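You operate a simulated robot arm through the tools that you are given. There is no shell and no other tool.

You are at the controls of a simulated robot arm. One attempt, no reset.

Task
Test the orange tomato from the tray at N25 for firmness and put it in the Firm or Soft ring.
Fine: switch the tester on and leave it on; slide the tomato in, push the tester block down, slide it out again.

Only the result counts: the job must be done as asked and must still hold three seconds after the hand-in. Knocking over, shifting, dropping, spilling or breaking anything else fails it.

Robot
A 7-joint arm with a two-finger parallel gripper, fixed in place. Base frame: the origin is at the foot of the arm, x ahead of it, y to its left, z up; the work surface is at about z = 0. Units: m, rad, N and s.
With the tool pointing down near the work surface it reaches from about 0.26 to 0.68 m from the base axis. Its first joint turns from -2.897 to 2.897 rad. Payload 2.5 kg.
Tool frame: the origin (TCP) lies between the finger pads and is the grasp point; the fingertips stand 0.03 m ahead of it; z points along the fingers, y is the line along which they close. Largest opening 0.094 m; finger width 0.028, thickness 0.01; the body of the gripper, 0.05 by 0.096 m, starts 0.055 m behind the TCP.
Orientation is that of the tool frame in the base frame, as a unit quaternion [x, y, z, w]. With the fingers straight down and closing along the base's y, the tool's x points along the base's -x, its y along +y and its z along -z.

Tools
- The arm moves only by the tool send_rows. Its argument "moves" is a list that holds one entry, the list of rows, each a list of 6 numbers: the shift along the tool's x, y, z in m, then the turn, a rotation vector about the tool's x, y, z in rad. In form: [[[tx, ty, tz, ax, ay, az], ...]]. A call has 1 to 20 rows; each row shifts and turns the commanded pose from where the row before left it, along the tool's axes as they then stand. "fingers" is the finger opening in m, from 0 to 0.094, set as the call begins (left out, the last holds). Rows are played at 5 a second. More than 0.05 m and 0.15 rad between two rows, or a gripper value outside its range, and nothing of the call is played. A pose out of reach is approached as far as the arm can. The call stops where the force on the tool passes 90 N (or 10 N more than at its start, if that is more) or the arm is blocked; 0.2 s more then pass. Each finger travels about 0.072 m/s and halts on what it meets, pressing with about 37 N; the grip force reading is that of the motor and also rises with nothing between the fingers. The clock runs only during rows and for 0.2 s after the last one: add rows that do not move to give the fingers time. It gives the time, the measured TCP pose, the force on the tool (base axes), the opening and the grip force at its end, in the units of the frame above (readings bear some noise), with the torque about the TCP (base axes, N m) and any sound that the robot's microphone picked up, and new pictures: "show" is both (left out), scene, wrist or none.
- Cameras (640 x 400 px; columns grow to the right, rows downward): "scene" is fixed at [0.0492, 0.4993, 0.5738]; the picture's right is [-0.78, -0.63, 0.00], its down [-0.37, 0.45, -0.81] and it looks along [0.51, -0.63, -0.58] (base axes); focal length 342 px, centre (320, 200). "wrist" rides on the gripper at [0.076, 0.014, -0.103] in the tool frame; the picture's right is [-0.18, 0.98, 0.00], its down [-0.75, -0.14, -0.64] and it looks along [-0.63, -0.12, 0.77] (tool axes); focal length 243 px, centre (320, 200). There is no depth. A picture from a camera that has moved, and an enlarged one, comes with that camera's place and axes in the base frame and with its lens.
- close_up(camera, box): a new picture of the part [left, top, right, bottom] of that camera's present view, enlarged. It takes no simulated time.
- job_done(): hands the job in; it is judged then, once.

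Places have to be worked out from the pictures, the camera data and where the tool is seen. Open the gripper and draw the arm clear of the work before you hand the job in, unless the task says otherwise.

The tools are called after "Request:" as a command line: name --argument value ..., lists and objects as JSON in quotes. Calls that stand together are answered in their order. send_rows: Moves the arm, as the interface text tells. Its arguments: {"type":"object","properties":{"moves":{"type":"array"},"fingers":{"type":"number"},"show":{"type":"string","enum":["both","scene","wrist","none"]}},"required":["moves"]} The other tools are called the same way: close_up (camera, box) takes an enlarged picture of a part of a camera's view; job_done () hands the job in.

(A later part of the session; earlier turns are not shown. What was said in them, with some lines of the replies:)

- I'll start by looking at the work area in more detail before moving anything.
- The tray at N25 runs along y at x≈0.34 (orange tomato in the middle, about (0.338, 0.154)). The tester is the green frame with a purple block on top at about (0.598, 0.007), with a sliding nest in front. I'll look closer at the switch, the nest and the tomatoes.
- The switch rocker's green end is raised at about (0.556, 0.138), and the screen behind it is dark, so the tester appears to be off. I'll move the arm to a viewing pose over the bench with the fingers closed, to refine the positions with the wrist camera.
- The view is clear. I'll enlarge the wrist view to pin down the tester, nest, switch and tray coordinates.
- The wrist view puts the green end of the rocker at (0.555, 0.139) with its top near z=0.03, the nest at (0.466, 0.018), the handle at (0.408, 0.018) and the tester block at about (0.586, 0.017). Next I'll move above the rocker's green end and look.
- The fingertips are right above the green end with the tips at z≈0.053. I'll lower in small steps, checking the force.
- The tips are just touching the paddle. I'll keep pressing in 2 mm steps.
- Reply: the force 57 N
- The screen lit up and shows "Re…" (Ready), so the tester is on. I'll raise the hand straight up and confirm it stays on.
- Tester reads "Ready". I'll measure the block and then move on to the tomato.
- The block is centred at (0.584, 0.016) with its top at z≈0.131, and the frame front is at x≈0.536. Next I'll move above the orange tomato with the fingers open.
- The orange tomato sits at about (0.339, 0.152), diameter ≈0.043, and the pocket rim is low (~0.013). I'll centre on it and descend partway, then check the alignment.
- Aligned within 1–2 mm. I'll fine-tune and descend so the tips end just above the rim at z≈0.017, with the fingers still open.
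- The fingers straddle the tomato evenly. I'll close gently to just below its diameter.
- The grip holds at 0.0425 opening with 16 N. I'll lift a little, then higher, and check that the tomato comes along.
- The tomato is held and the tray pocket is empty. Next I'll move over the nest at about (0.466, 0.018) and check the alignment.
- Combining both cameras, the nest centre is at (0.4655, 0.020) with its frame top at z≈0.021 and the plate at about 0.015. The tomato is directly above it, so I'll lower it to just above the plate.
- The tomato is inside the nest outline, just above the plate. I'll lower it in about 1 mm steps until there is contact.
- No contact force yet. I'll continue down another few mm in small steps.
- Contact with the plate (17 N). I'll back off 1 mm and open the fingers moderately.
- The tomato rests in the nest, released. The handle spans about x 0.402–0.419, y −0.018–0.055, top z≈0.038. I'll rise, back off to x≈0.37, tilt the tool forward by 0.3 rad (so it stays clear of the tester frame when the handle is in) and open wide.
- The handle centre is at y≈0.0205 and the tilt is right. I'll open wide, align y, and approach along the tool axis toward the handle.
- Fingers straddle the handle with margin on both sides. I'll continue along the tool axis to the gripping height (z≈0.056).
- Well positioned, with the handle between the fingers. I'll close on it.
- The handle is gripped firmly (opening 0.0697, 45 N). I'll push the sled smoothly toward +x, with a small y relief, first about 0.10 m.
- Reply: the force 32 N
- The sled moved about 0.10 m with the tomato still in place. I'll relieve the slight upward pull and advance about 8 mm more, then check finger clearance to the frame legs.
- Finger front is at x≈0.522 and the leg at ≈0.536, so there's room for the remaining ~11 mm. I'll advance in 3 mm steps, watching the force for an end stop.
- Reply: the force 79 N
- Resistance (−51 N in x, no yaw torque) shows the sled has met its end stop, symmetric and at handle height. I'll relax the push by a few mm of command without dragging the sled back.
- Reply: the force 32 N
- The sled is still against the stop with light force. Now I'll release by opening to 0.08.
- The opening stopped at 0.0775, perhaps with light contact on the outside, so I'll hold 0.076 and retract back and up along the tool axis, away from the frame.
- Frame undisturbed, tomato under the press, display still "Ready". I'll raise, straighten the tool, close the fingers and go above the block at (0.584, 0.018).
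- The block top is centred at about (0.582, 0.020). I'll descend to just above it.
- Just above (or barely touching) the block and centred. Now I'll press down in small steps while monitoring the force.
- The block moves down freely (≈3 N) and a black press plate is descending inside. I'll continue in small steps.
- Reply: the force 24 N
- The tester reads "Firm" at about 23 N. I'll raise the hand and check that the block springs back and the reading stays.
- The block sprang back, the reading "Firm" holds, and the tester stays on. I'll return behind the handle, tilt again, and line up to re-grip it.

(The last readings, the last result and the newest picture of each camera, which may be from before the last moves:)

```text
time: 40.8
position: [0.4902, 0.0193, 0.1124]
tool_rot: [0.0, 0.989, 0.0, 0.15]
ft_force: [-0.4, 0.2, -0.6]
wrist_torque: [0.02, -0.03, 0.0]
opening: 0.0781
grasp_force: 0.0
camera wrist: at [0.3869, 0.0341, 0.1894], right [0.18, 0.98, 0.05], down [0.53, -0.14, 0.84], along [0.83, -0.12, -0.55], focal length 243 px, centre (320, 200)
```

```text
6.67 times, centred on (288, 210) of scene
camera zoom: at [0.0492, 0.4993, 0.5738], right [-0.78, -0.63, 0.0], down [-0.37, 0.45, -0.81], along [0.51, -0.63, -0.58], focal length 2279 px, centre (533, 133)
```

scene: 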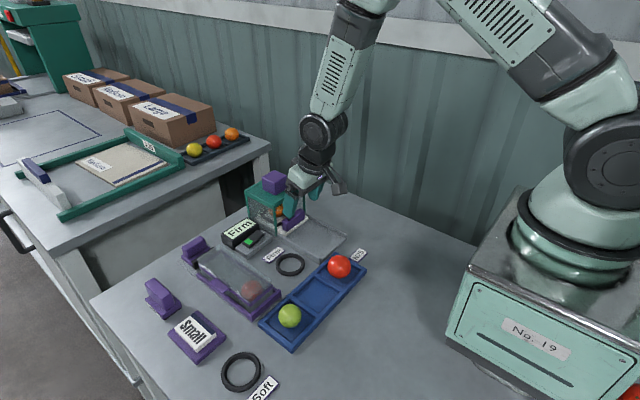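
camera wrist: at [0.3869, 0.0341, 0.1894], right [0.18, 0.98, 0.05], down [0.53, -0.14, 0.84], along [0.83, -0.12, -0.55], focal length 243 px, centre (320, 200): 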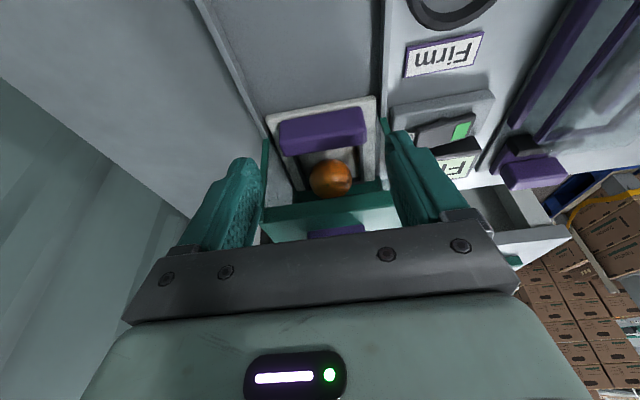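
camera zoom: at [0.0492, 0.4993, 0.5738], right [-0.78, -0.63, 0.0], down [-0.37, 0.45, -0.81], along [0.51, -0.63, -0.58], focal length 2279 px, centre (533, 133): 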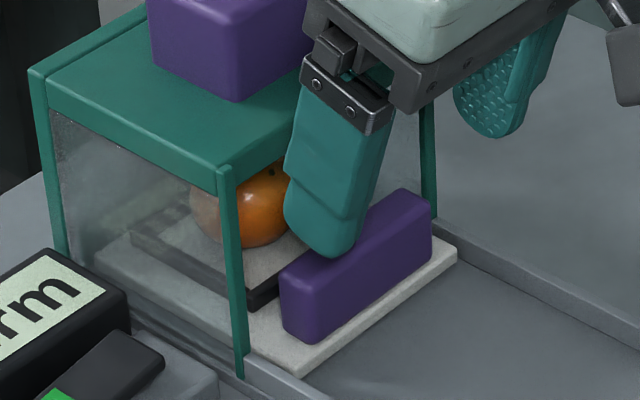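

The handle lies between the fingers in y and the approach line is clear. I'll descend along the tool axis onto the handle.

Request:
send_rows --moves '[[[0, 0, 0.02, 0, 0, 0], [0, 0, 0.018, 0, 0, 0], [0, 0, 0.012, 0, 0, 0], [0, 0, 0.008, 0, 0, 0], [0, 0, 0, 0, 0, 0]]]' --fingers 0.0785 --show "both"

Request:
close_up --camera "wrist" --box '[180, 60, 452, 230]'

Request:
close_up --camera "scene" --box '[240, 190, 320, 240]'

```text
time: 42.0
position: [0.5059, 0.0196, 0.0589]
tool_rot: [0.0, 0.989, 0.001, 0.149]
ft_force: [-1.1, -0.8, -0.1]
wrist_torque: [-0.04, -0.02, 0.01]
opening: 0.0786
grasp_force: 0.0
camera wrist: at [0.4029, 0.0337, 0.1346], right [0.18, 0.98, 0.05], down [0.53, -0.14, 0.84], along [0.83, -0.12, -0.55], focal length 243 px, centre (320, 200)
```

scene: 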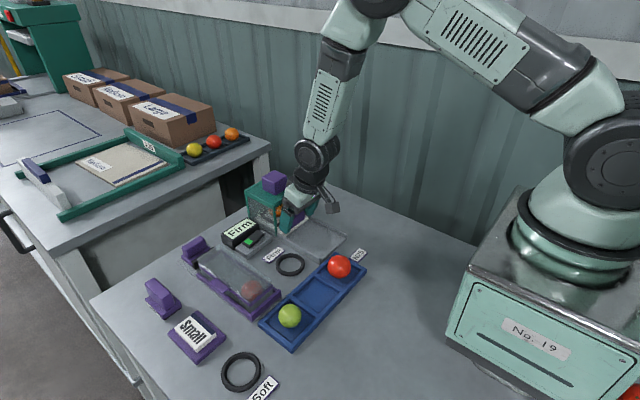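
wrist: 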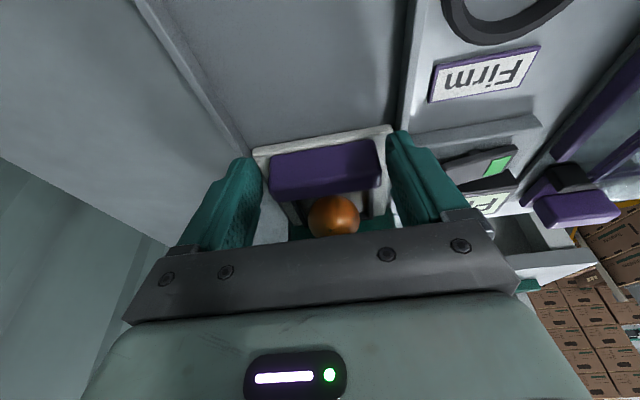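

```text
2.35 times, centred on (316, 145) of wrist
camera zoom: at [0.4029, 0.0337, 0.1346], right [0.18, 0.98, 0.05], down [0.53, -0.14, 0.84], along [0.83, -0.12, -0.55], focal length 571 px, centre (329, 329)
```

zoom: 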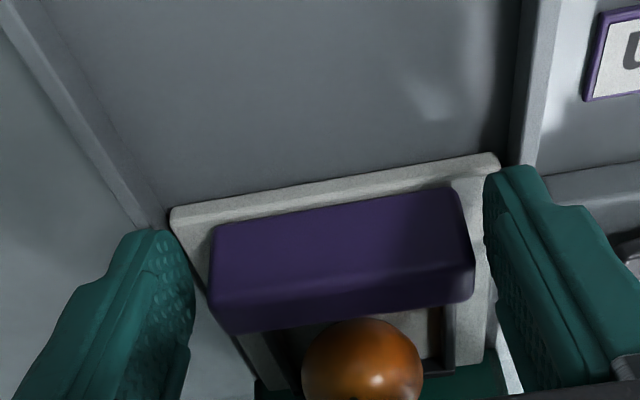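

```text
8.00 times, centred on (280, 215) of scene
camera zoom: at [0.0492, 0.4993, 0.5738], right [-0.78, -0.63, 0.0], down [-0.37, 0.45, -0.81], along [0.51, -0.63, -0.58], focal length 2734 px, centre (640, 80)
```

zoom: 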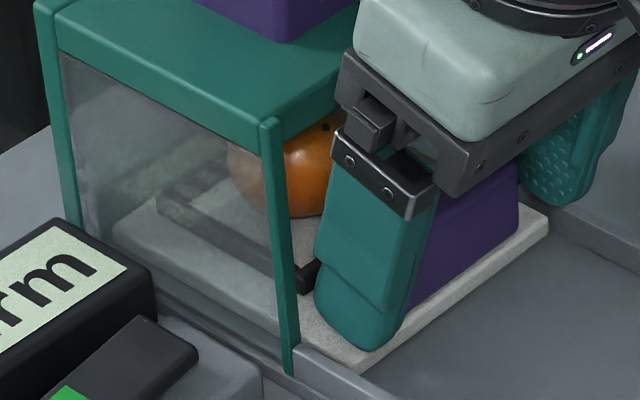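

No contact, good straddle. I'll lower 2 mm more and then grip.

Request:
send_rows --moves '[[[0, 0, 0.002, 0, 0, 0], [0, 0, 0, 0, 0, 0]]]' --fingers 0.0785 --show "none"

Request:
send_rows --moves '[[[0, 0, 0, 0, 0, 0], [0, 0, 0, 0, 0, 0], [0, 0, 0, 0, 0, 0]]]' --fingers 0.06 --show "wrist"

```text
time: 42.6
position: [0.5054, 0.0197, 0.0569]
tool_rot: [0.001, 0.989, 0.0, 0.149]
ft_force: [0.5, 0.4, -0.1]
wrist_torque: [-0.02, 0.01, 0.02]
opening: 0.0785
grasp_force: 0.0
```

```text
time: 43.4
position: [0.5069, 0.0196, 0.0562]
tool_rot: [0.0, 0.989, 0.001, 0.15]
ft_force: [2.2, 8.3, -4.2]
wrist_torque: [0.14, -0.17, -0.09]
opening: 0.07
grasp_force: 45.1
camera wrist: at [0.4032, 0.0342, 0.1328], right [0.17, 0.98, 0.06], down [0.53, -0.14, 0.84], along [0.83, -0.12, -0.55], focal length 243 px, centre (320, 200)
```

wrist: 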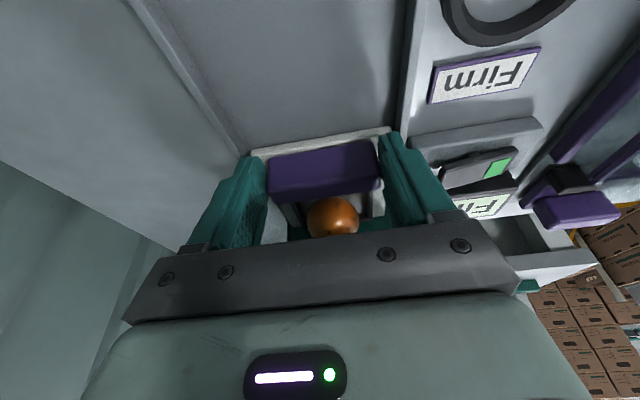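

Gripped again (0.070, 45 N). I'll pull the sled straight back out by about 0.11 m.

Request:
send_rows --moves '[[[0.00573, 0, -0.00177, 0, 0, 0], [0.00955, 0, -0.00296, 0, 0, 0], [0.01146, 0, -0.00355, 0, 0, 0], [0.01146, 0, -0.00355, 0, 0, 0], [0.01146, 0, -0.00355, 0, 0, 0], [0.01146, 0, -0.00355, 0, 0, 0], [0.01146, 0, -0.00355, 0, 0, 0], [0.01146, 0, -0.00355, 0, 0, 0], [0.00955, 0, -0.00296, 0, 0, 0], [0.00764, 0, -0.00236, 0, 0, 0], [0.00573, 0, -0.00177, 0, 0, 0], [0, 0, 0, 0, 0, 0]]]' --fingers 0.06 --show "both"

Request:
close_up --camera "scene" --box '[240, 165, 400, 265]'

```text
time: 46.0
position: [0.3933, 0.0206, 0.057]
tool_rot: [-0.001, 0.989, -0.001, 0.149]
ft_force: [1.6, 14.7, -13.5]
wrist_torque: [1.3, -0.33, 0.65]
opening: 0.0697
grasp_force: 45.1
camera wrist: at [0.2906, 0.0343, 0.1331], right [0.17, 0.98, 0.05], down [0.53, -0.14, 0.84], along [0.83, -0.12, -0.55], focal length 243 px, centre (320, 200)
```

scene: 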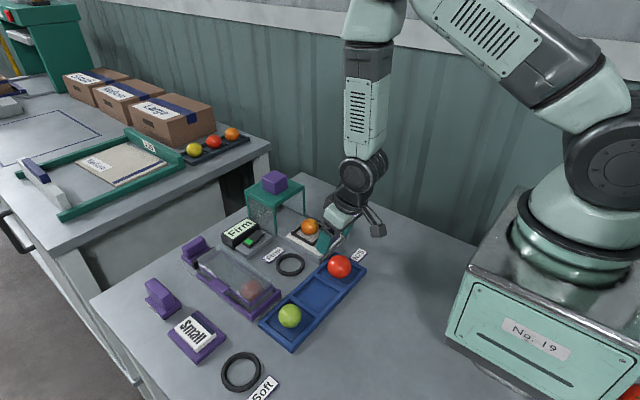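
wrist: 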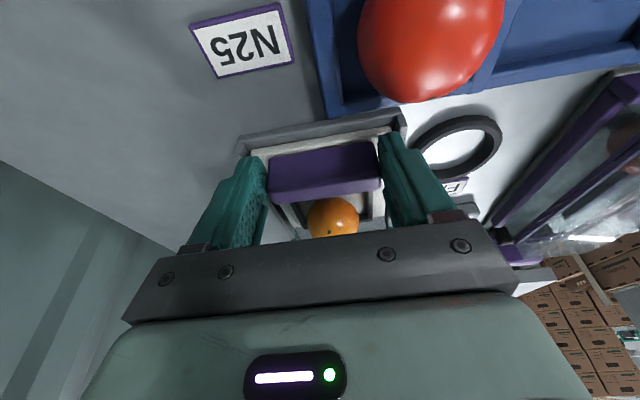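

```text
4.00 times, centred on (320, 215) of scene
camera zoom: at [0.0492, 0.4993, 0.5738], right [-0.78, -0.63, 0.0], down [-0.37, 0.45, -0.81], along [0.51, -0.63, -0.58], focal length 1367 px, centre (320, 140)
```

zoom: 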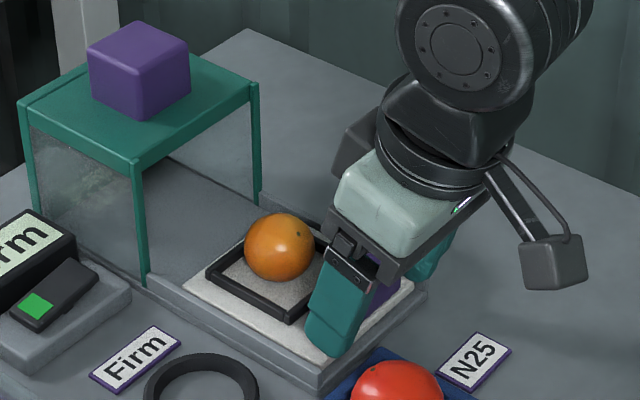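

The sled is back out at its starting position with the tomato in the nest. I'll release the handle and retract up.

Request:
send_rows --moves '[[[0, 0, 0, 0, 0, 0], [0, 0, 0, 0, 0, 0], [0, 0, 0, 0, 0, 0]]]' --fingers 0.084 --show "none"

Request:
send_rows --moves '[[[0, 0, -0.01, 0, 0, 0], [0, 0, -0.025, 0, 0, 0], [0, 0, -0.04, 0, 0, 0], [0, 0, -0.04, 0, 0, 0], [0, 0, 0, 0, 0.15, 0], [0, 0, 0, 0, 0.15, 0], [0, 0, 0, 0, 0, 0]]]' --fingers 0.084 --show "both"

Request:
close_up --camera "wrist" --box '[200, 40, 440, 190]'

Request:
close_up --camera "scene" --box '[240, 190, 368, 270]'

```text
time: 46.8
position: [0.393, 0.0197, 0.0561]
tool_rot: [0.0, 0.989, 0.0, 0.149]
ft_force: [0.5, -0.4, 0.3]
wrist_torque: [0.04, 0.0, 0.01]
opening: 0.0839
grasp_force: 0.1
```

```text
time: 48.4
position: [0.359, 0.0187, 0.1673]
tool_rot: [0.0, 1.0, 0.0, -0.001]
ft_force: [0.4, 0.4, 0.2]
wrist_torque: [0.01, -0.02, -0.01]
opening: 0.084
grasp_force: 0.0
camera wrist: at [0.2832, 0.0341, 0.2701], right [0.18, 0.98, 0.0], down [0.75, -0.14, 0.64], along [0.63, -0.12, -0.77], focal length 243 px, centre (320, 200)
```

scene: 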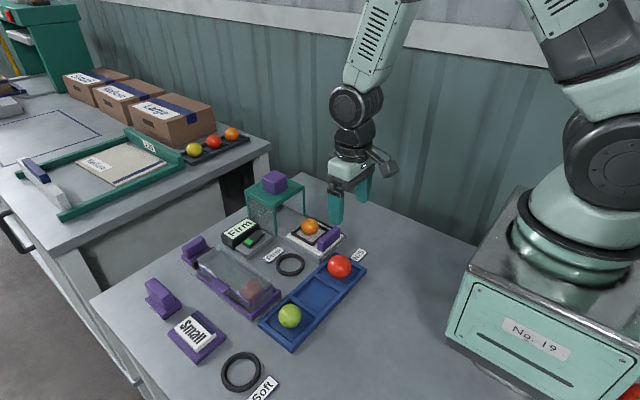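
wrist: 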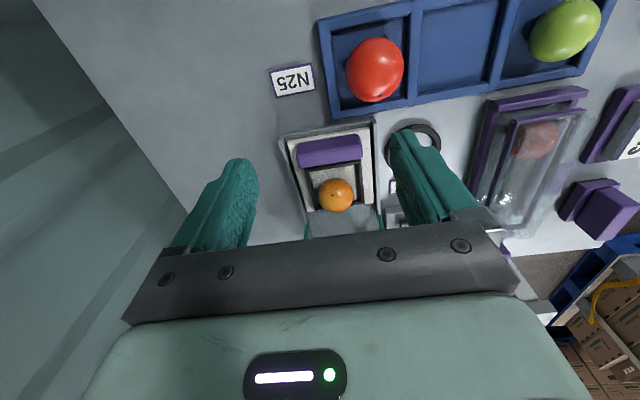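

```text
2.67 times, centred on (320, 115) of wrist
camera zoom: at [0.2832, 0.0341, 0.2701], right [0.18, 0.98, 0.0], down [0.75, -0.14, 0.64], along [0.63, -0.12, -0.77], focal length 647 px, centre (320, 427)
```

zoom: 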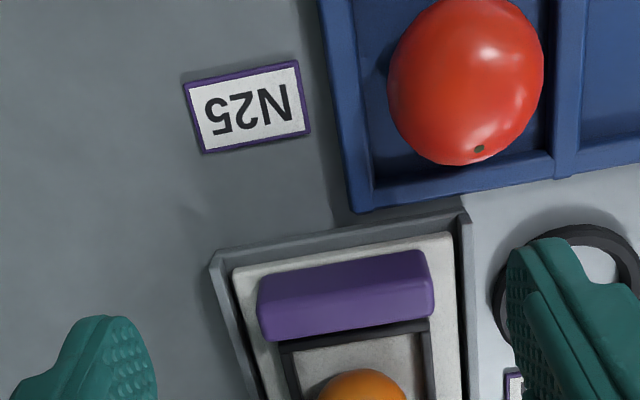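

```text
5.00 times, centred on (304, 230) of scene
camera zoom: at [0.0492, 0.4993, 0.5738], right [-0.78, -0.63, 0.0], down [-0.37, 0.45, -0.81], along [0.51, -0.63, -0.58], focal length 1709 px, centre (400, 50)
```

zoom: 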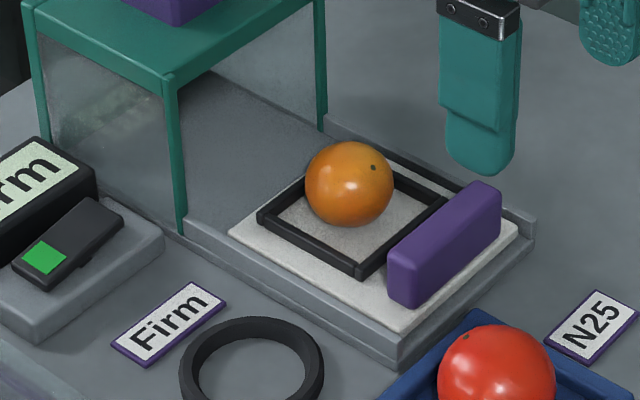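

The tomato is in the nest at about (0.469, 0.020), the display still shows "Firm", and the Firm ring centre is at about (0.4425, 0.1185). I'll move above the tomato to pick it up.

Request:
send_rows --moves '[[[-0.0365, 0.0003, 0, 0, 0, 0], [-0.0365, 0.0003, 0, 0, 0, 0], [-0.0365, 0.0004, 0, 0, 0, 0], [0, 0, 0.03, 0, 0, 0], [0, 0, 0.03, 0, 0, 0], [0, 0, 0, 0, 0, 0]]]' --fingers 0.06 --show "both"

Request:
close_up --camera "wrist" --box '[200, 60, 440, 210]'

```text
time: 49.8
position: [0.4726, 0.0203, 0.1058]
tool_rot: [0.0, 1.0, -0.001, 0.0]
ft_force: [-0.3, 0.2, -0.7]
wrist_torque: [-0.05, 0.01, 0.01]
opening: 0.06
grasp_force: 0.0
camera wrist: at [0.3955, 0.0344, 0.2095], right [0.18, 0.98, 0.0], down [0.75, -0.14, 0.64], along [0.63, -0.12, -0.77], focal length 243 px, centre (320, 200)
```

scene: 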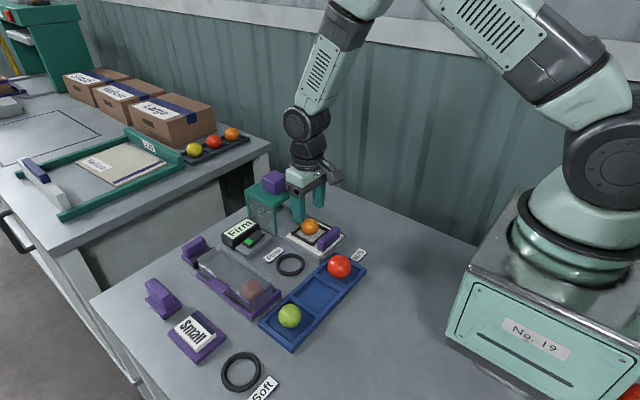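
wrist: 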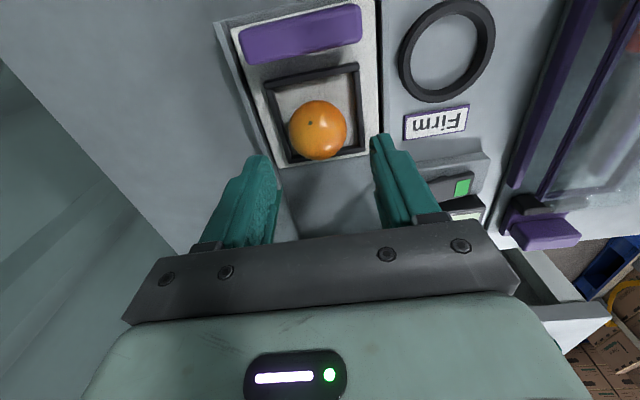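

```text
2.67 times, centred on (320, 135) of wrist
camera zoom: at [0.3955, 0.0344, 0.2095], right [0.18, 0.98, 0.0], down [0.75, -0.14, 0.64], along [0.63, -0.12, -0.77], focal length 647 px, centre (320, 373)
```

zoom: 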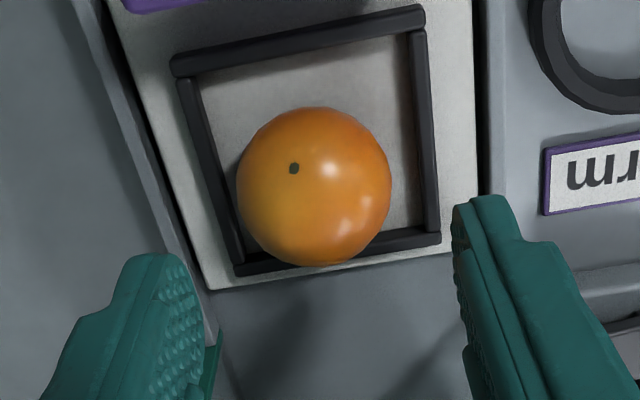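

The tomato is at (0.470, 0.019), aligned. I'll descend to the same grasp height as before.

Request:
send_rows --moves '[[[0.001, -0.001, 0.02, 0, 0, 0], [0, 0, 0.015, 0, 0, 0], [0, 0, 0.008, 0, 0, 0], [0, 0, 0.004, 0, 0, 0], [0, 0, 0, 0, 0, 0]]]' --fingers 0.058 --show "wrist"

Request:
close_up --camera "scene" --box '[270, 200, 350, 250]'

Request:
close_up --camera "wrist" --box '[200, 90, 440, 240]'

```text
time: 51.0
position: [0.4685, 0.0196, 0.059]
tool_rot: [-0.001, 1.0, 0.0, 0.0]
ft_force: [0.2, 0.8, 0.9]
wrist_torque: [0.01, 0.0, 0.0]
opening: 0.058
grasp_force: 0.2
camera wrist: at [0.3932, 0.0339, 0.1623], right [0.18, 0.98, 0.0], down [0.75, -0.14, 0.64], along [0.63, -0.12, -0.77], focal length 243 px, centre (320, 200)
```

wrist: 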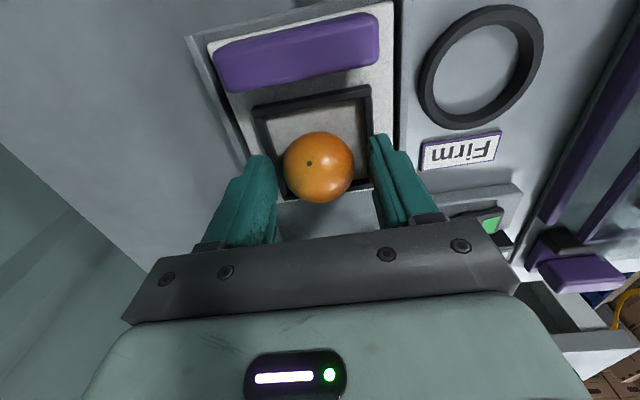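

```text
8.00 times, centred on (310, 225) of scene
camera zoom: at [0.0492, 0.4993, 0.5738], right [-0.78, -0.63, 0.0], down [-0.37, 0.45, -0.81], along [0.51, -0.63, -0.58], focal length 2734 px, centre (400, 0)
```

zoom: 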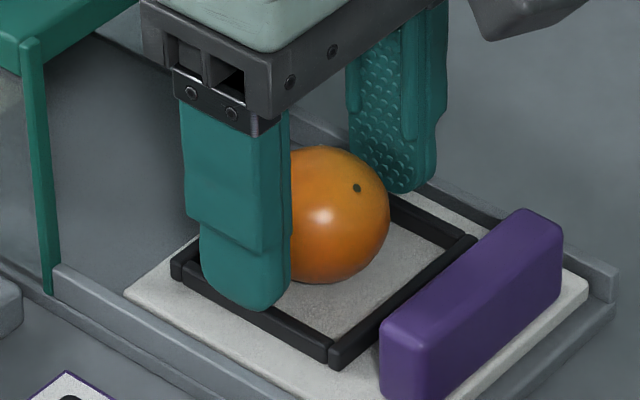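

```text
2.67 times, centred on (320, 165) of wrist
camera zoom: at [0.3932, 0.0339, 0.1623], right [0.18, 0.98, 0.0], down [0.75, -0.14, 0.64], along [0.63, -0.12, -0.77], focal length 647 px, centre (320, 293)
```

zoom: 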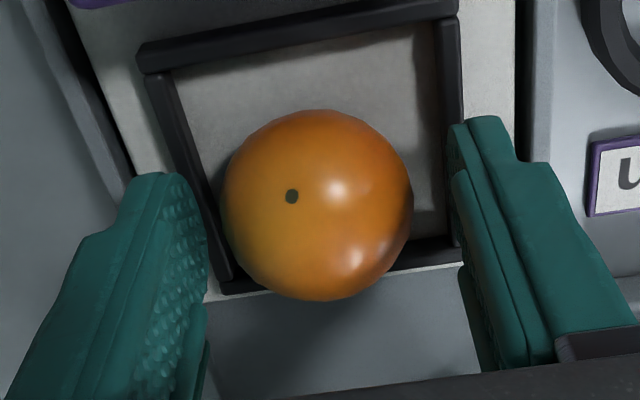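

Straddling the tomato evenly. I'll close gently as before.

Request:
send_rows --moves '[[[0, 0, 0, 0, 0, 0], [0, 0, 0, 0, 0, 0], [0, 0, 0, 0, 0, 0]]]' --fingers 0.038 --show "none"

Request:
send_rows --moves '[[[0, 0, -0.006, 0, 0, 0], [0, 0, -0.02, 0, 0, 0], [0, 0, -0.03, 0, 0, 0], [0, 0, -0.03, 0, 0, 0], [0, 0, 0, 0, 0, 0]]]' --fingers 0.038 --show "both"

```text
time: 51.8
position: [0.4688, 0.0192, 0.0586]
tool_rot: [0.0, 1.0, 0.0, 0.0]
ft_force: [-0.2, 0.9, -0.7]
wrist_torque: [-0.02, -0.02, 0.01]
opening: 0.0424
grasp_force: 16.7
```

```text
time: 53.0
position: [0.4683, 0.0176, 0.1452]
tool_rot: [-0.001, 1.0, 0.0, 0.0]
ft_force: [-0.1, 1.0, -0.8]
wrist_torque: [0.0, 0.01, -0.01]
opening: 0.0425
grasp_force: 16.1
camera wrist: at [0.3928, 0.032, 0.2488], right [0.18, 0.98, 0.0], down [0.75, -0.14, 0.64], along [0.63, -0.12, -0.77], focal length 243 px, centre (320, 200)
```

scene: 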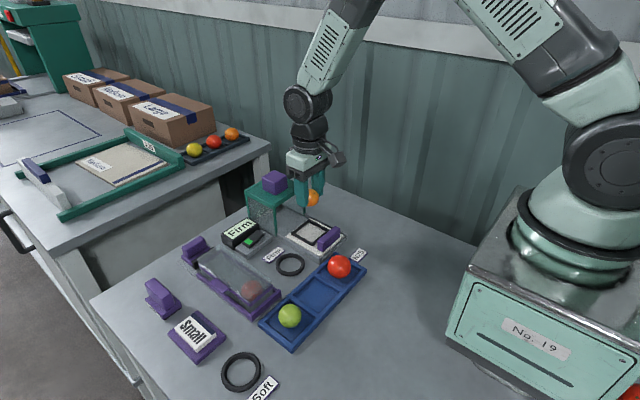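
wrist: 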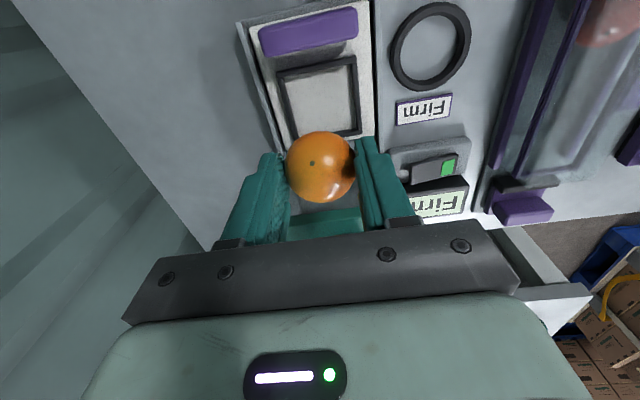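

The tomato is held. I'll carry it over to the Firm ring at about (0.4425, 0.1190) at a safe height.

Request:
send_rows --moves '[[[0.0087, 0.0335, 0, 0, 0, 0], [0.0087, 0.0335, 0, 0, 0, 0], [0.0087, 0.0335, 0, 0, 0, 0], [0, 0, 0, 0, 0, 0], [0, 0, 0, 0, 0, 0]]]' --fingers 0.038 --show "both"

Request:
close_up --camera "wrist" --box '[200, 40, 440, 190]'

Request:
close_up --camera "scene" --box '[240, 210, 336, 270]'

```text
time: 54.2
position: [0.4432, 0.1208, 0.1465]
tool_rot: [0.0, 1.0, 0.0, 0.0]
ft_force: [-0.2, 0.1, -0.7]
wrist_torque: [0.05, 0.0, -0.03]
opening: 0.0423
grasp_force: 15.8
camera wrist: at [0.3662, 0.1349, 0.2489], right [0.18, 0.98, 0.0], down [0.75, -0.14, 0.64], along [0.63, -0.12, -0.77], focal length 243 px, centre (320, 200)
```

scene: 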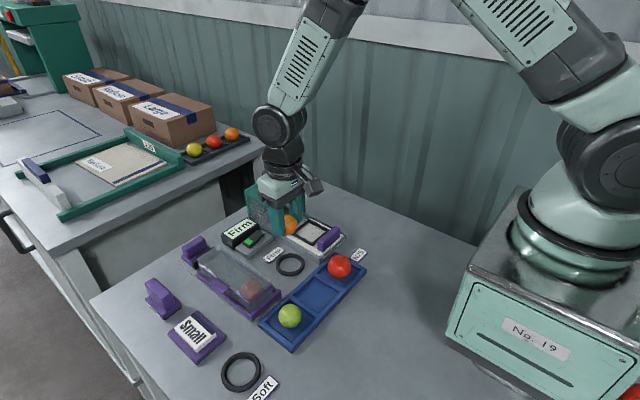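
wrist: 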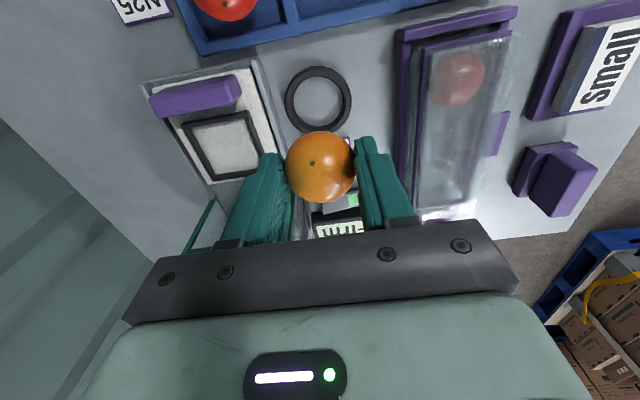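

```text
2.67 times, centred on (320, 115) of wrist
camera zoom: at [0.3662, 0.1349, 0.2489], right [0.18, 0.98, 0.0], down [0.75, -0.14, 0.64], along [0.63, -0.12, -0.77], focal length 647 px, centre (320, 427)
```

zoom: 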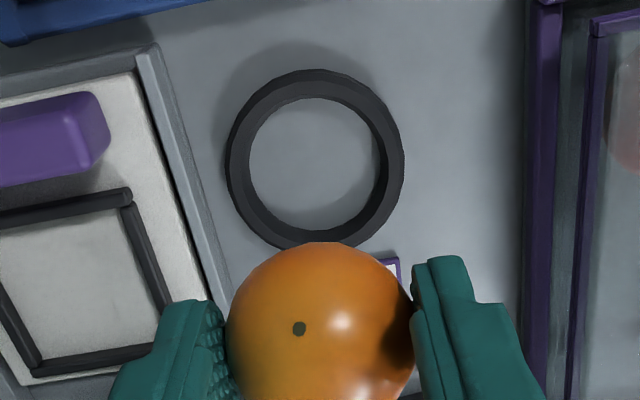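

```text
6.67 times, centred on (288, 240) of scene
camera zoom: at [0.0492, 0.4993, 0.5738], right [-0.78, -0.63, 0.0], down [-0.37, 0.45, -0.81], along [0.51, -0.63, -0.58], focal length 2279 px, centre (533, -67)
```

zoom: 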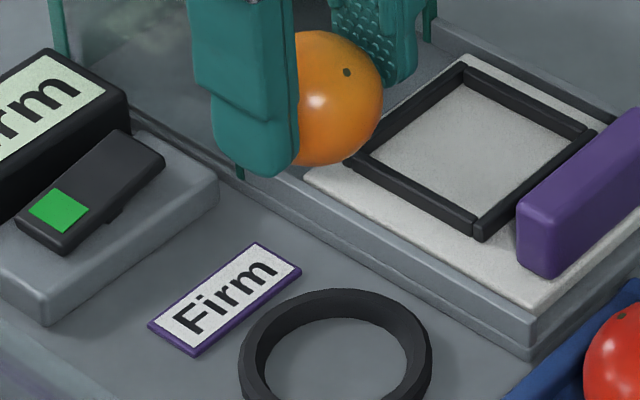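

The ring centre measures (0.4405, 0.1195), with inner radius ≈0.024 and height ≈0.008. I'll shift 2 mm and lower to just above.

Request:
send_rows --moves '[[[0.002, -0.0005, 0.03, 0, 0, 0], [0, 0, 0.03, 0, 0, 0], [0, 0, 0.02, 0, 0, 0], [0, 0, 0.01, 0, 0, 0], [0, 0, 0.004, 0, 0, 0], [0, 0, 0, 0, 0, 0]]]' --fingers 0.038 --show "both"

Request:
close_up --camera "scene" --box '[250, 230, 330, 280]'

Request:
close_up --camera "wrist" --box '[200, 90, 440, 240]'

```text
time: 55.6
position: [0.4397, 0.1206, 0.0521]
tool_rot: [0.001, 1.0, 0.001, 0.001]
ft_force: [0.1, 0.6, -0.2]
wrist_torque: [-0.01, -0.04, -0.03]
opening: 0.0425
grasp_force: 16.1
camera wrist: at [0.3638, 0.135, 0.1549], right [0.18, 0.98, 0.0], down [0.75, -0.14, 0.64], along [0.63, -0.12, -0.77], focal length 243 px, centre (320, 200)
```

scene: 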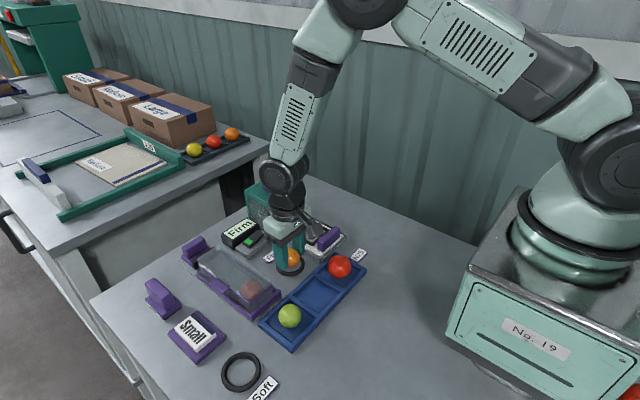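
wrist: 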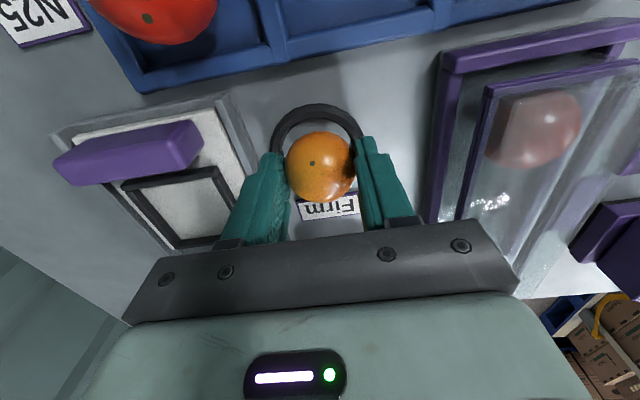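

```text
8.00 times, centred on (290, 255) of scene
camera zoom: at [0.0492, 0.4993, 0.5738], right [-0.78, -0.63, 0.0], down [-0.37, 0.45, -0.81], along [0.51, -0.63, -0.58], focal length 2734 px, centre (560, -240)
```

zoom: 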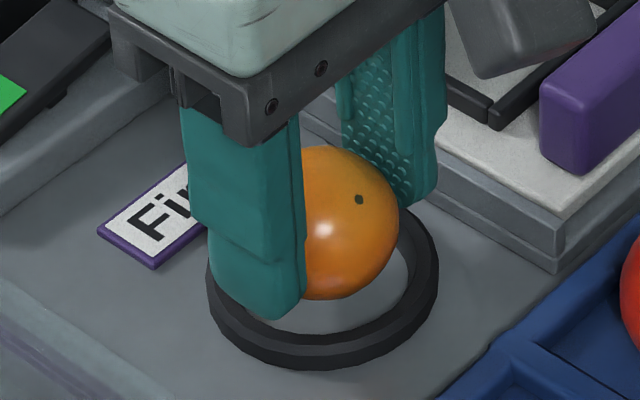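

```text
2.67 times, centred on (320, 165) of wrist
camera zoom: at [0.3638, 0.135, 0.1549], right [0.18, 0.98, 0.0], down [0.75, -0.14, 0.64], along [0.63, -0.12, -0.77], focal length 647 px, centre (320, 293)
```

zoom: 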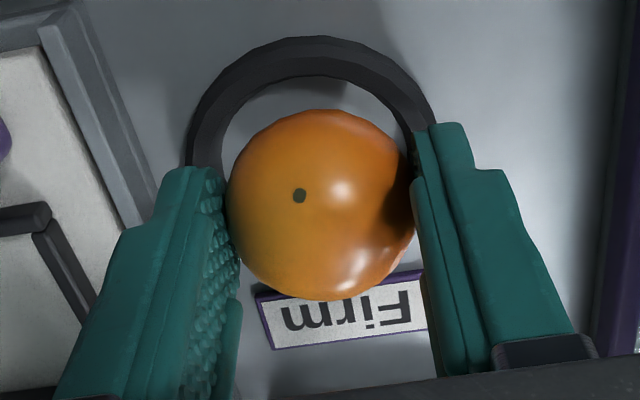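

The tomato is centred over the ring. I'll lower gently in small steps until contact with the table.

Request:
send_rows --moves '[[[0, 0, 0.004, 0, 0, 0], [0, 0, 0.002, 0, 0, 0], [0, 0, 0.001, 0, 0, 0], [0, 0, 0, 0, 0, 0]]]' --fingers 0.038 --show "none"

Request:
close_up --camera "scene" --box '[250, 230, 330, 280]'

```text
time: 56.6
position: [0.4411, 0.1196, 0.0451]
tool_rot: [0.001, 1.0, -0.001, 0.0]
ft_force: [-1.1, 0.0, -0.9]
wrist_torque: [0.03, -0.01, 0.0]
opening: 0.0423
grasp_force: 16.0
```

```text
8.00 times, centred on (290, 255) of scene
camera zoom: at [0.0492, 0.4993, 0.5738], right [-0.78, -0.63, 0.0], down [-0.37, 0.45, -0.81], along [0.51, -0.63, -0.58], focal length 2734 px, centre (560, -240)
```

zoom: 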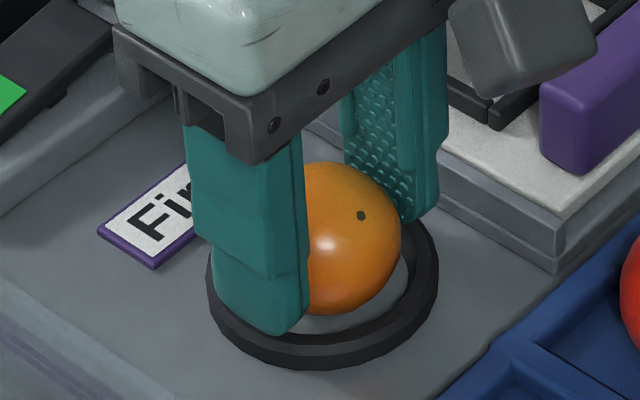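

Still no contact, so I'll go 1 mm at a time.

Request:
send_rows --moves '[[[0, 0, 0.001, 0, 0, 0], [0, 0, 0.001, 0, 0, 0], [0, 0, 0, 0, 0, 0]]]' --fingers 0.038 --show "none"

```text
time: 57.4
position: [0.4394, 0.1197, 0.0433]
tool_rot: [0.0, 1.0, 0.0, 0.0]
ft_force: [-1.2, 0.0, -0.3]
wrist_torque: [-0.02, 0.01, 0.03]
opening: 0.0422
grasp_force: 15.5
```

Request:
send_rows --moves '[[[0, 0, 0.001, 0, 0, 0], [0, 0, 0, 0, 0, 0]]]' --fingers 0.038 --show "none"

Request:
close_up --camera "scene" --box '[258, 240, 322, 280]'

```text
time: 58.0
position: [0.4394, 0.1204, 0.0419]
tool_rot: [0.0, 1.0, -0.001, 0.0]
ft_force: [0.0, 1.6, -0.4]
wrist_torque: [-0.02, 0.0, 0.0]
opening: 0.0422
grasp_force: 15.7
```

```text
10.00 times, centred on (290, 260) of scene
camera zoom: at [0.0492, 0.4993, 0.5738], right [-0.78, -0.63, 0.0], down [-0.37, 0.45, -0.81], along [0.51, -0.63, -0.58], focal length 3418 px, centre (620, -400)
```

zoom: 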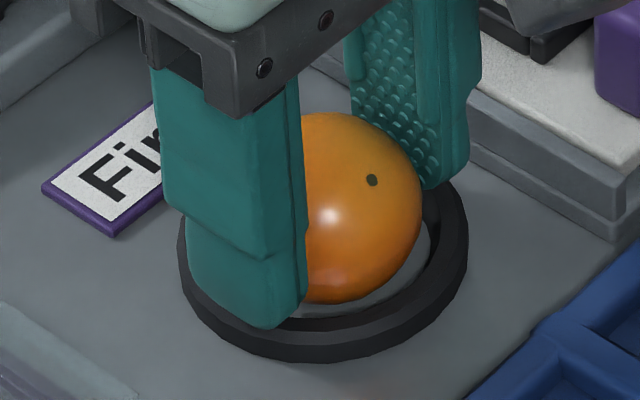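

No contact yet, and tips are still above the ring (≈8 mm tall). I'll go one more mm.

Request:
send_rows --moves '[[[0, 0, 0.001, 0, 0, 0], [0, 0, 0, 0, 0, 0]]]' --fingers 0.038 --show "none"

```text
time: 58.6
position: [0.4399, 0.1197, 0.0415]
tool_rot: [0.0, 1.0, 0.0, 0.0]
ft_force: [-1.2, -0.2, 2.8]
wrist_torque: [0.01, 0.03, -0.02]
opening: 0.0424
grasp_force: 16.0
```

Light touch (2.8 N), so the tomato is on the table inside the ring. I'll open a little, staying clear of the rail.

Request:
send_rows --moves '[[[0, 0, 0, 0, 0, 0], [0, 0, 0, 0, 0, 0], [0, 0, 0, 0, 0, 0]]]' --fingers 0.054 --show "wrist"

Request:
close_up --camera "scene" --box '[258, 240, 322, 280]'

```text
time: 59.4
position: [0.4397, 0.1195, 0.0412]
tool_rot: [0.0, 1.0, 0.001, 0.0]
ft_force: [-1.0, -0.4, -0.3]
wrist_torque: [0.01, 0.0, 0.05]
opening: 0.0538
grasp_force: 0.0
camera wrist: at [0.3639, 0.1342, 0.1442], right [0.18, 0.98, 0.0], down [0.75, -0.14, 0.64], along [0.63, -0.12, -0.77], focal length 243 px, centre (320, 200)
```

wrist: 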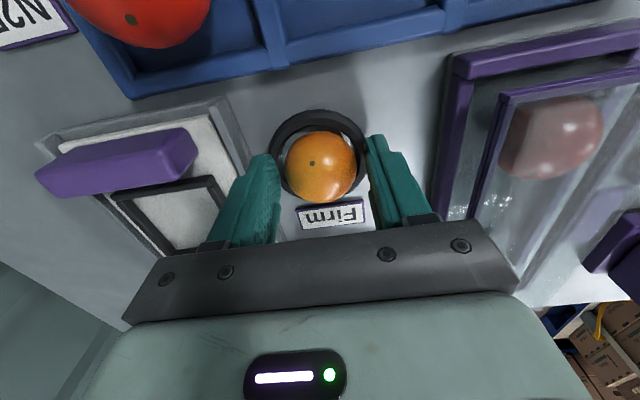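

```text
10.00 times, centred on (290, 260) of scene
camera zoom: at [0.0492, 0.4993, 0.5738], right [-0.78, -0.63, 0.0], down [-0.37, 0.45, -0.81], along [0.51, -0.63, -0.58], focal length 3418 px, centre (620, -400)
```

zoom: 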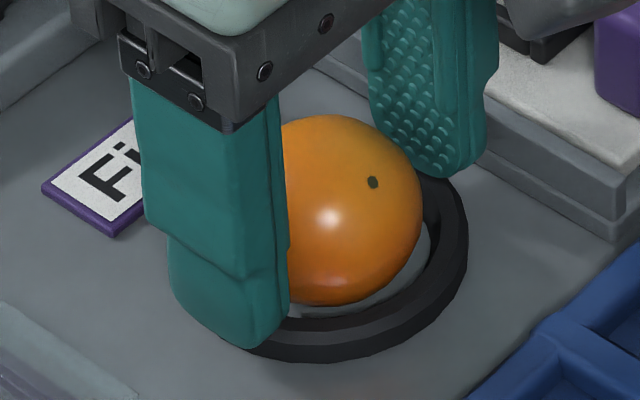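

The tomato is released and resting inside the Firm ring. I'll retract straight up.

Request:
send_rows --moves '[[[0, 0, -0.008, 0, 0, 0], [0, 0, -0.02, 0, 0, 0], [0, 0, -0.035, 0, 0, 0], [0, 0, -0.045, 0, 0, 0], [0, 0, -0.045, 0, 0, 0], [0, 0, -0.045, 0, 0, 0], [0, 0, 0, 0, 0, 0]]]' --fingers 0.054 --show "both"

Request:
close_up --camera "scene" --box '[200, 165, 392, 285]'

Request:
close_up --camera "wrist" --box '[160, 0, 480, 200]'

```text
time: 61.0
position: [0.4403, 0.117, 0.2384]
tool_rot: [0.0, 1.0, 0.0, 0.0]
ft_force: [0.3, -0.8, -0.4]
wrist_torque: [0.02, -0.01, 0.01]
opening: 0.0538
grasp_force: 0.1
camera wrist: at [0.3644, 0.1313, 0.343], right [0.18, 0.98, 0.0], down [0.75, -0.14, 0.64], along [0.63, -0.12, -0.77], focal length 243 px, centre (320, 200)
```

scene: 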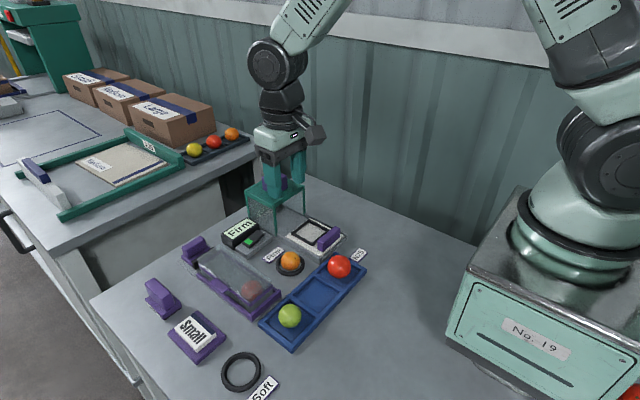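
wrist: 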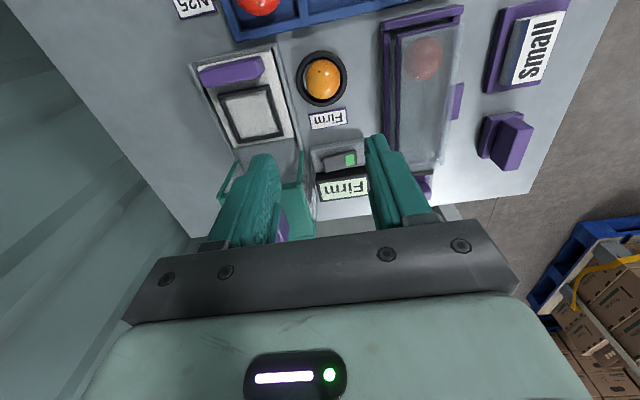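

```text
3.33 times, centred on (296, 225) of scene
camera zoom: at [0.0492, 0.4993, 0.5738], right [-0.78, -0.63, 0.0], down [-0.37, 0.45, -0.81], along [0.51, -0.63, -0.58], focal length 1139 px, centre (400, 117)
```

zoom: 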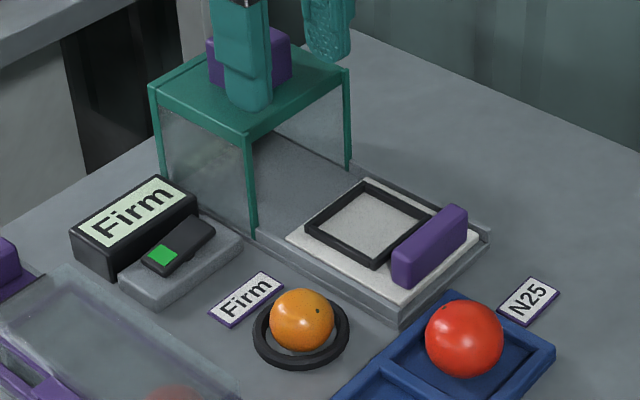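

```text
2.00 times, centred on (320, 100) of wrist
camera zoom: at [0.3644, 0.1313, 0.343], right [0.18, 0.98, 0.0], down [0.75, -0.14, 0.64], along [0.63, -0.12, -0.77], focal length 485 px, centre (320, 400)
```

zoom: 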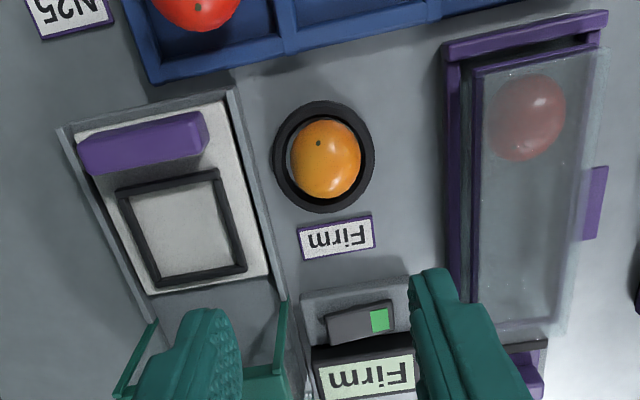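

The orange tomato sits in the Firm ring, the tester is on and reads "Firm", the sled is out, and everything else looks undisturbed. I'll open fully and draw the arm up and clear before handing in.

Request:
send_rows --moves '[[[0, 0, -0.04, 0, 0, 0], [0, 0.02, -0.04, 0, 0, 0], [0, 0.03, -0.04, 0, 0, 0], [0, 0.03, 0, 0, 0, 0], [0, 0, 0, 0, 0, 0], [0, 0, 0, 0, 0, 0]]]' --fingers 0.09 --show "both"

Request:
close_up --camera "scene" --box '[140, 165, 396, 325]'

```text
time: 62.4
position: [0.4416, 0.1978, 0.3582]
tool_rot: [0.0, 1.0, 0.0, 0.001]
ft_force: [0.1, 0.3, 0.6]
wrist_torque: [0.02, 0.0, 0.02]
opening: 0.09
grasp_force: 0.1
camera wrist: at [0.3662, 0.2124, 0.4611], right [0.18, 0.98, 0.0], down [0.75, -0.14, 0.64], along [0.63, -0.12, -0.77], focal length 243 px, centre (320, 200)
```

scene: 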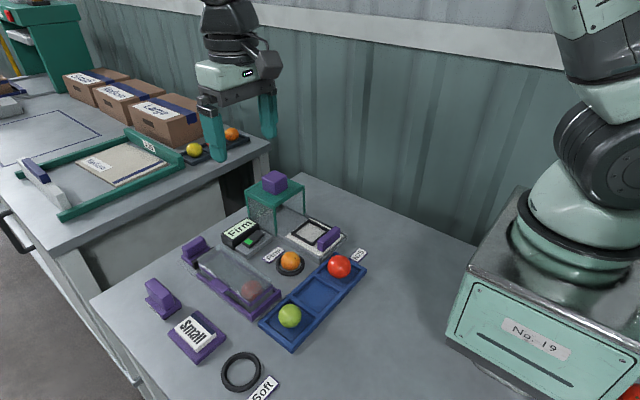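
wrist: 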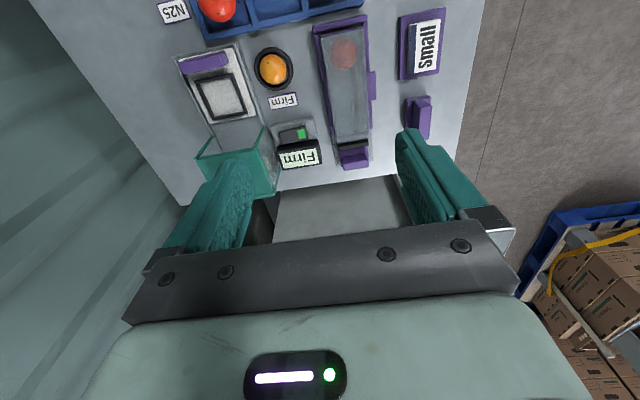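

```text
2.50 times, centred on (268, 245) of scene
camera zoom: at [0.0492, 0.4993, 0.5738], right [-0.78, -0.63, 0.0], down [-0.37, 0.45, -0.81], along [0.51, -0.63, -0.58], focal length 854 px, centre (450, 88)
```

zoom: 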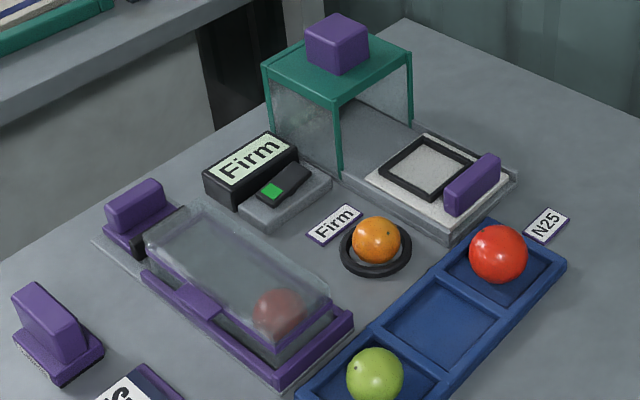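

The final pictures show the orange tomato in the Firm ring, the tester on and reading "Firm", the sled out, and the arm clear with the gripper open. I'm handing the job in.

Request:
job_done

```text
The job is handed in.
```

The orange tomato from the tray at N25 tested **Firm** and is in the Firm ring. The job is handed in; I haven't seen the verdict.

- **Tester:** I switched it on and left it on. The display read "Ready" before the test and still shows "Firm".
- **Test:** I slid the tomato in until the sled met its end stop, pushed the block down (about 23 N when the reading appeared), and slid it out again. The block sprang back up.
- **Placement:** I lowered the tomato to the table inside the Firm ring and released it there. It stayed put while I drew the arm away.
- **Everything else:** In the last pictures the red and green tomatoes, the tray, the covered box and the other items are where they started. The arm is raised clear with the gripper open.
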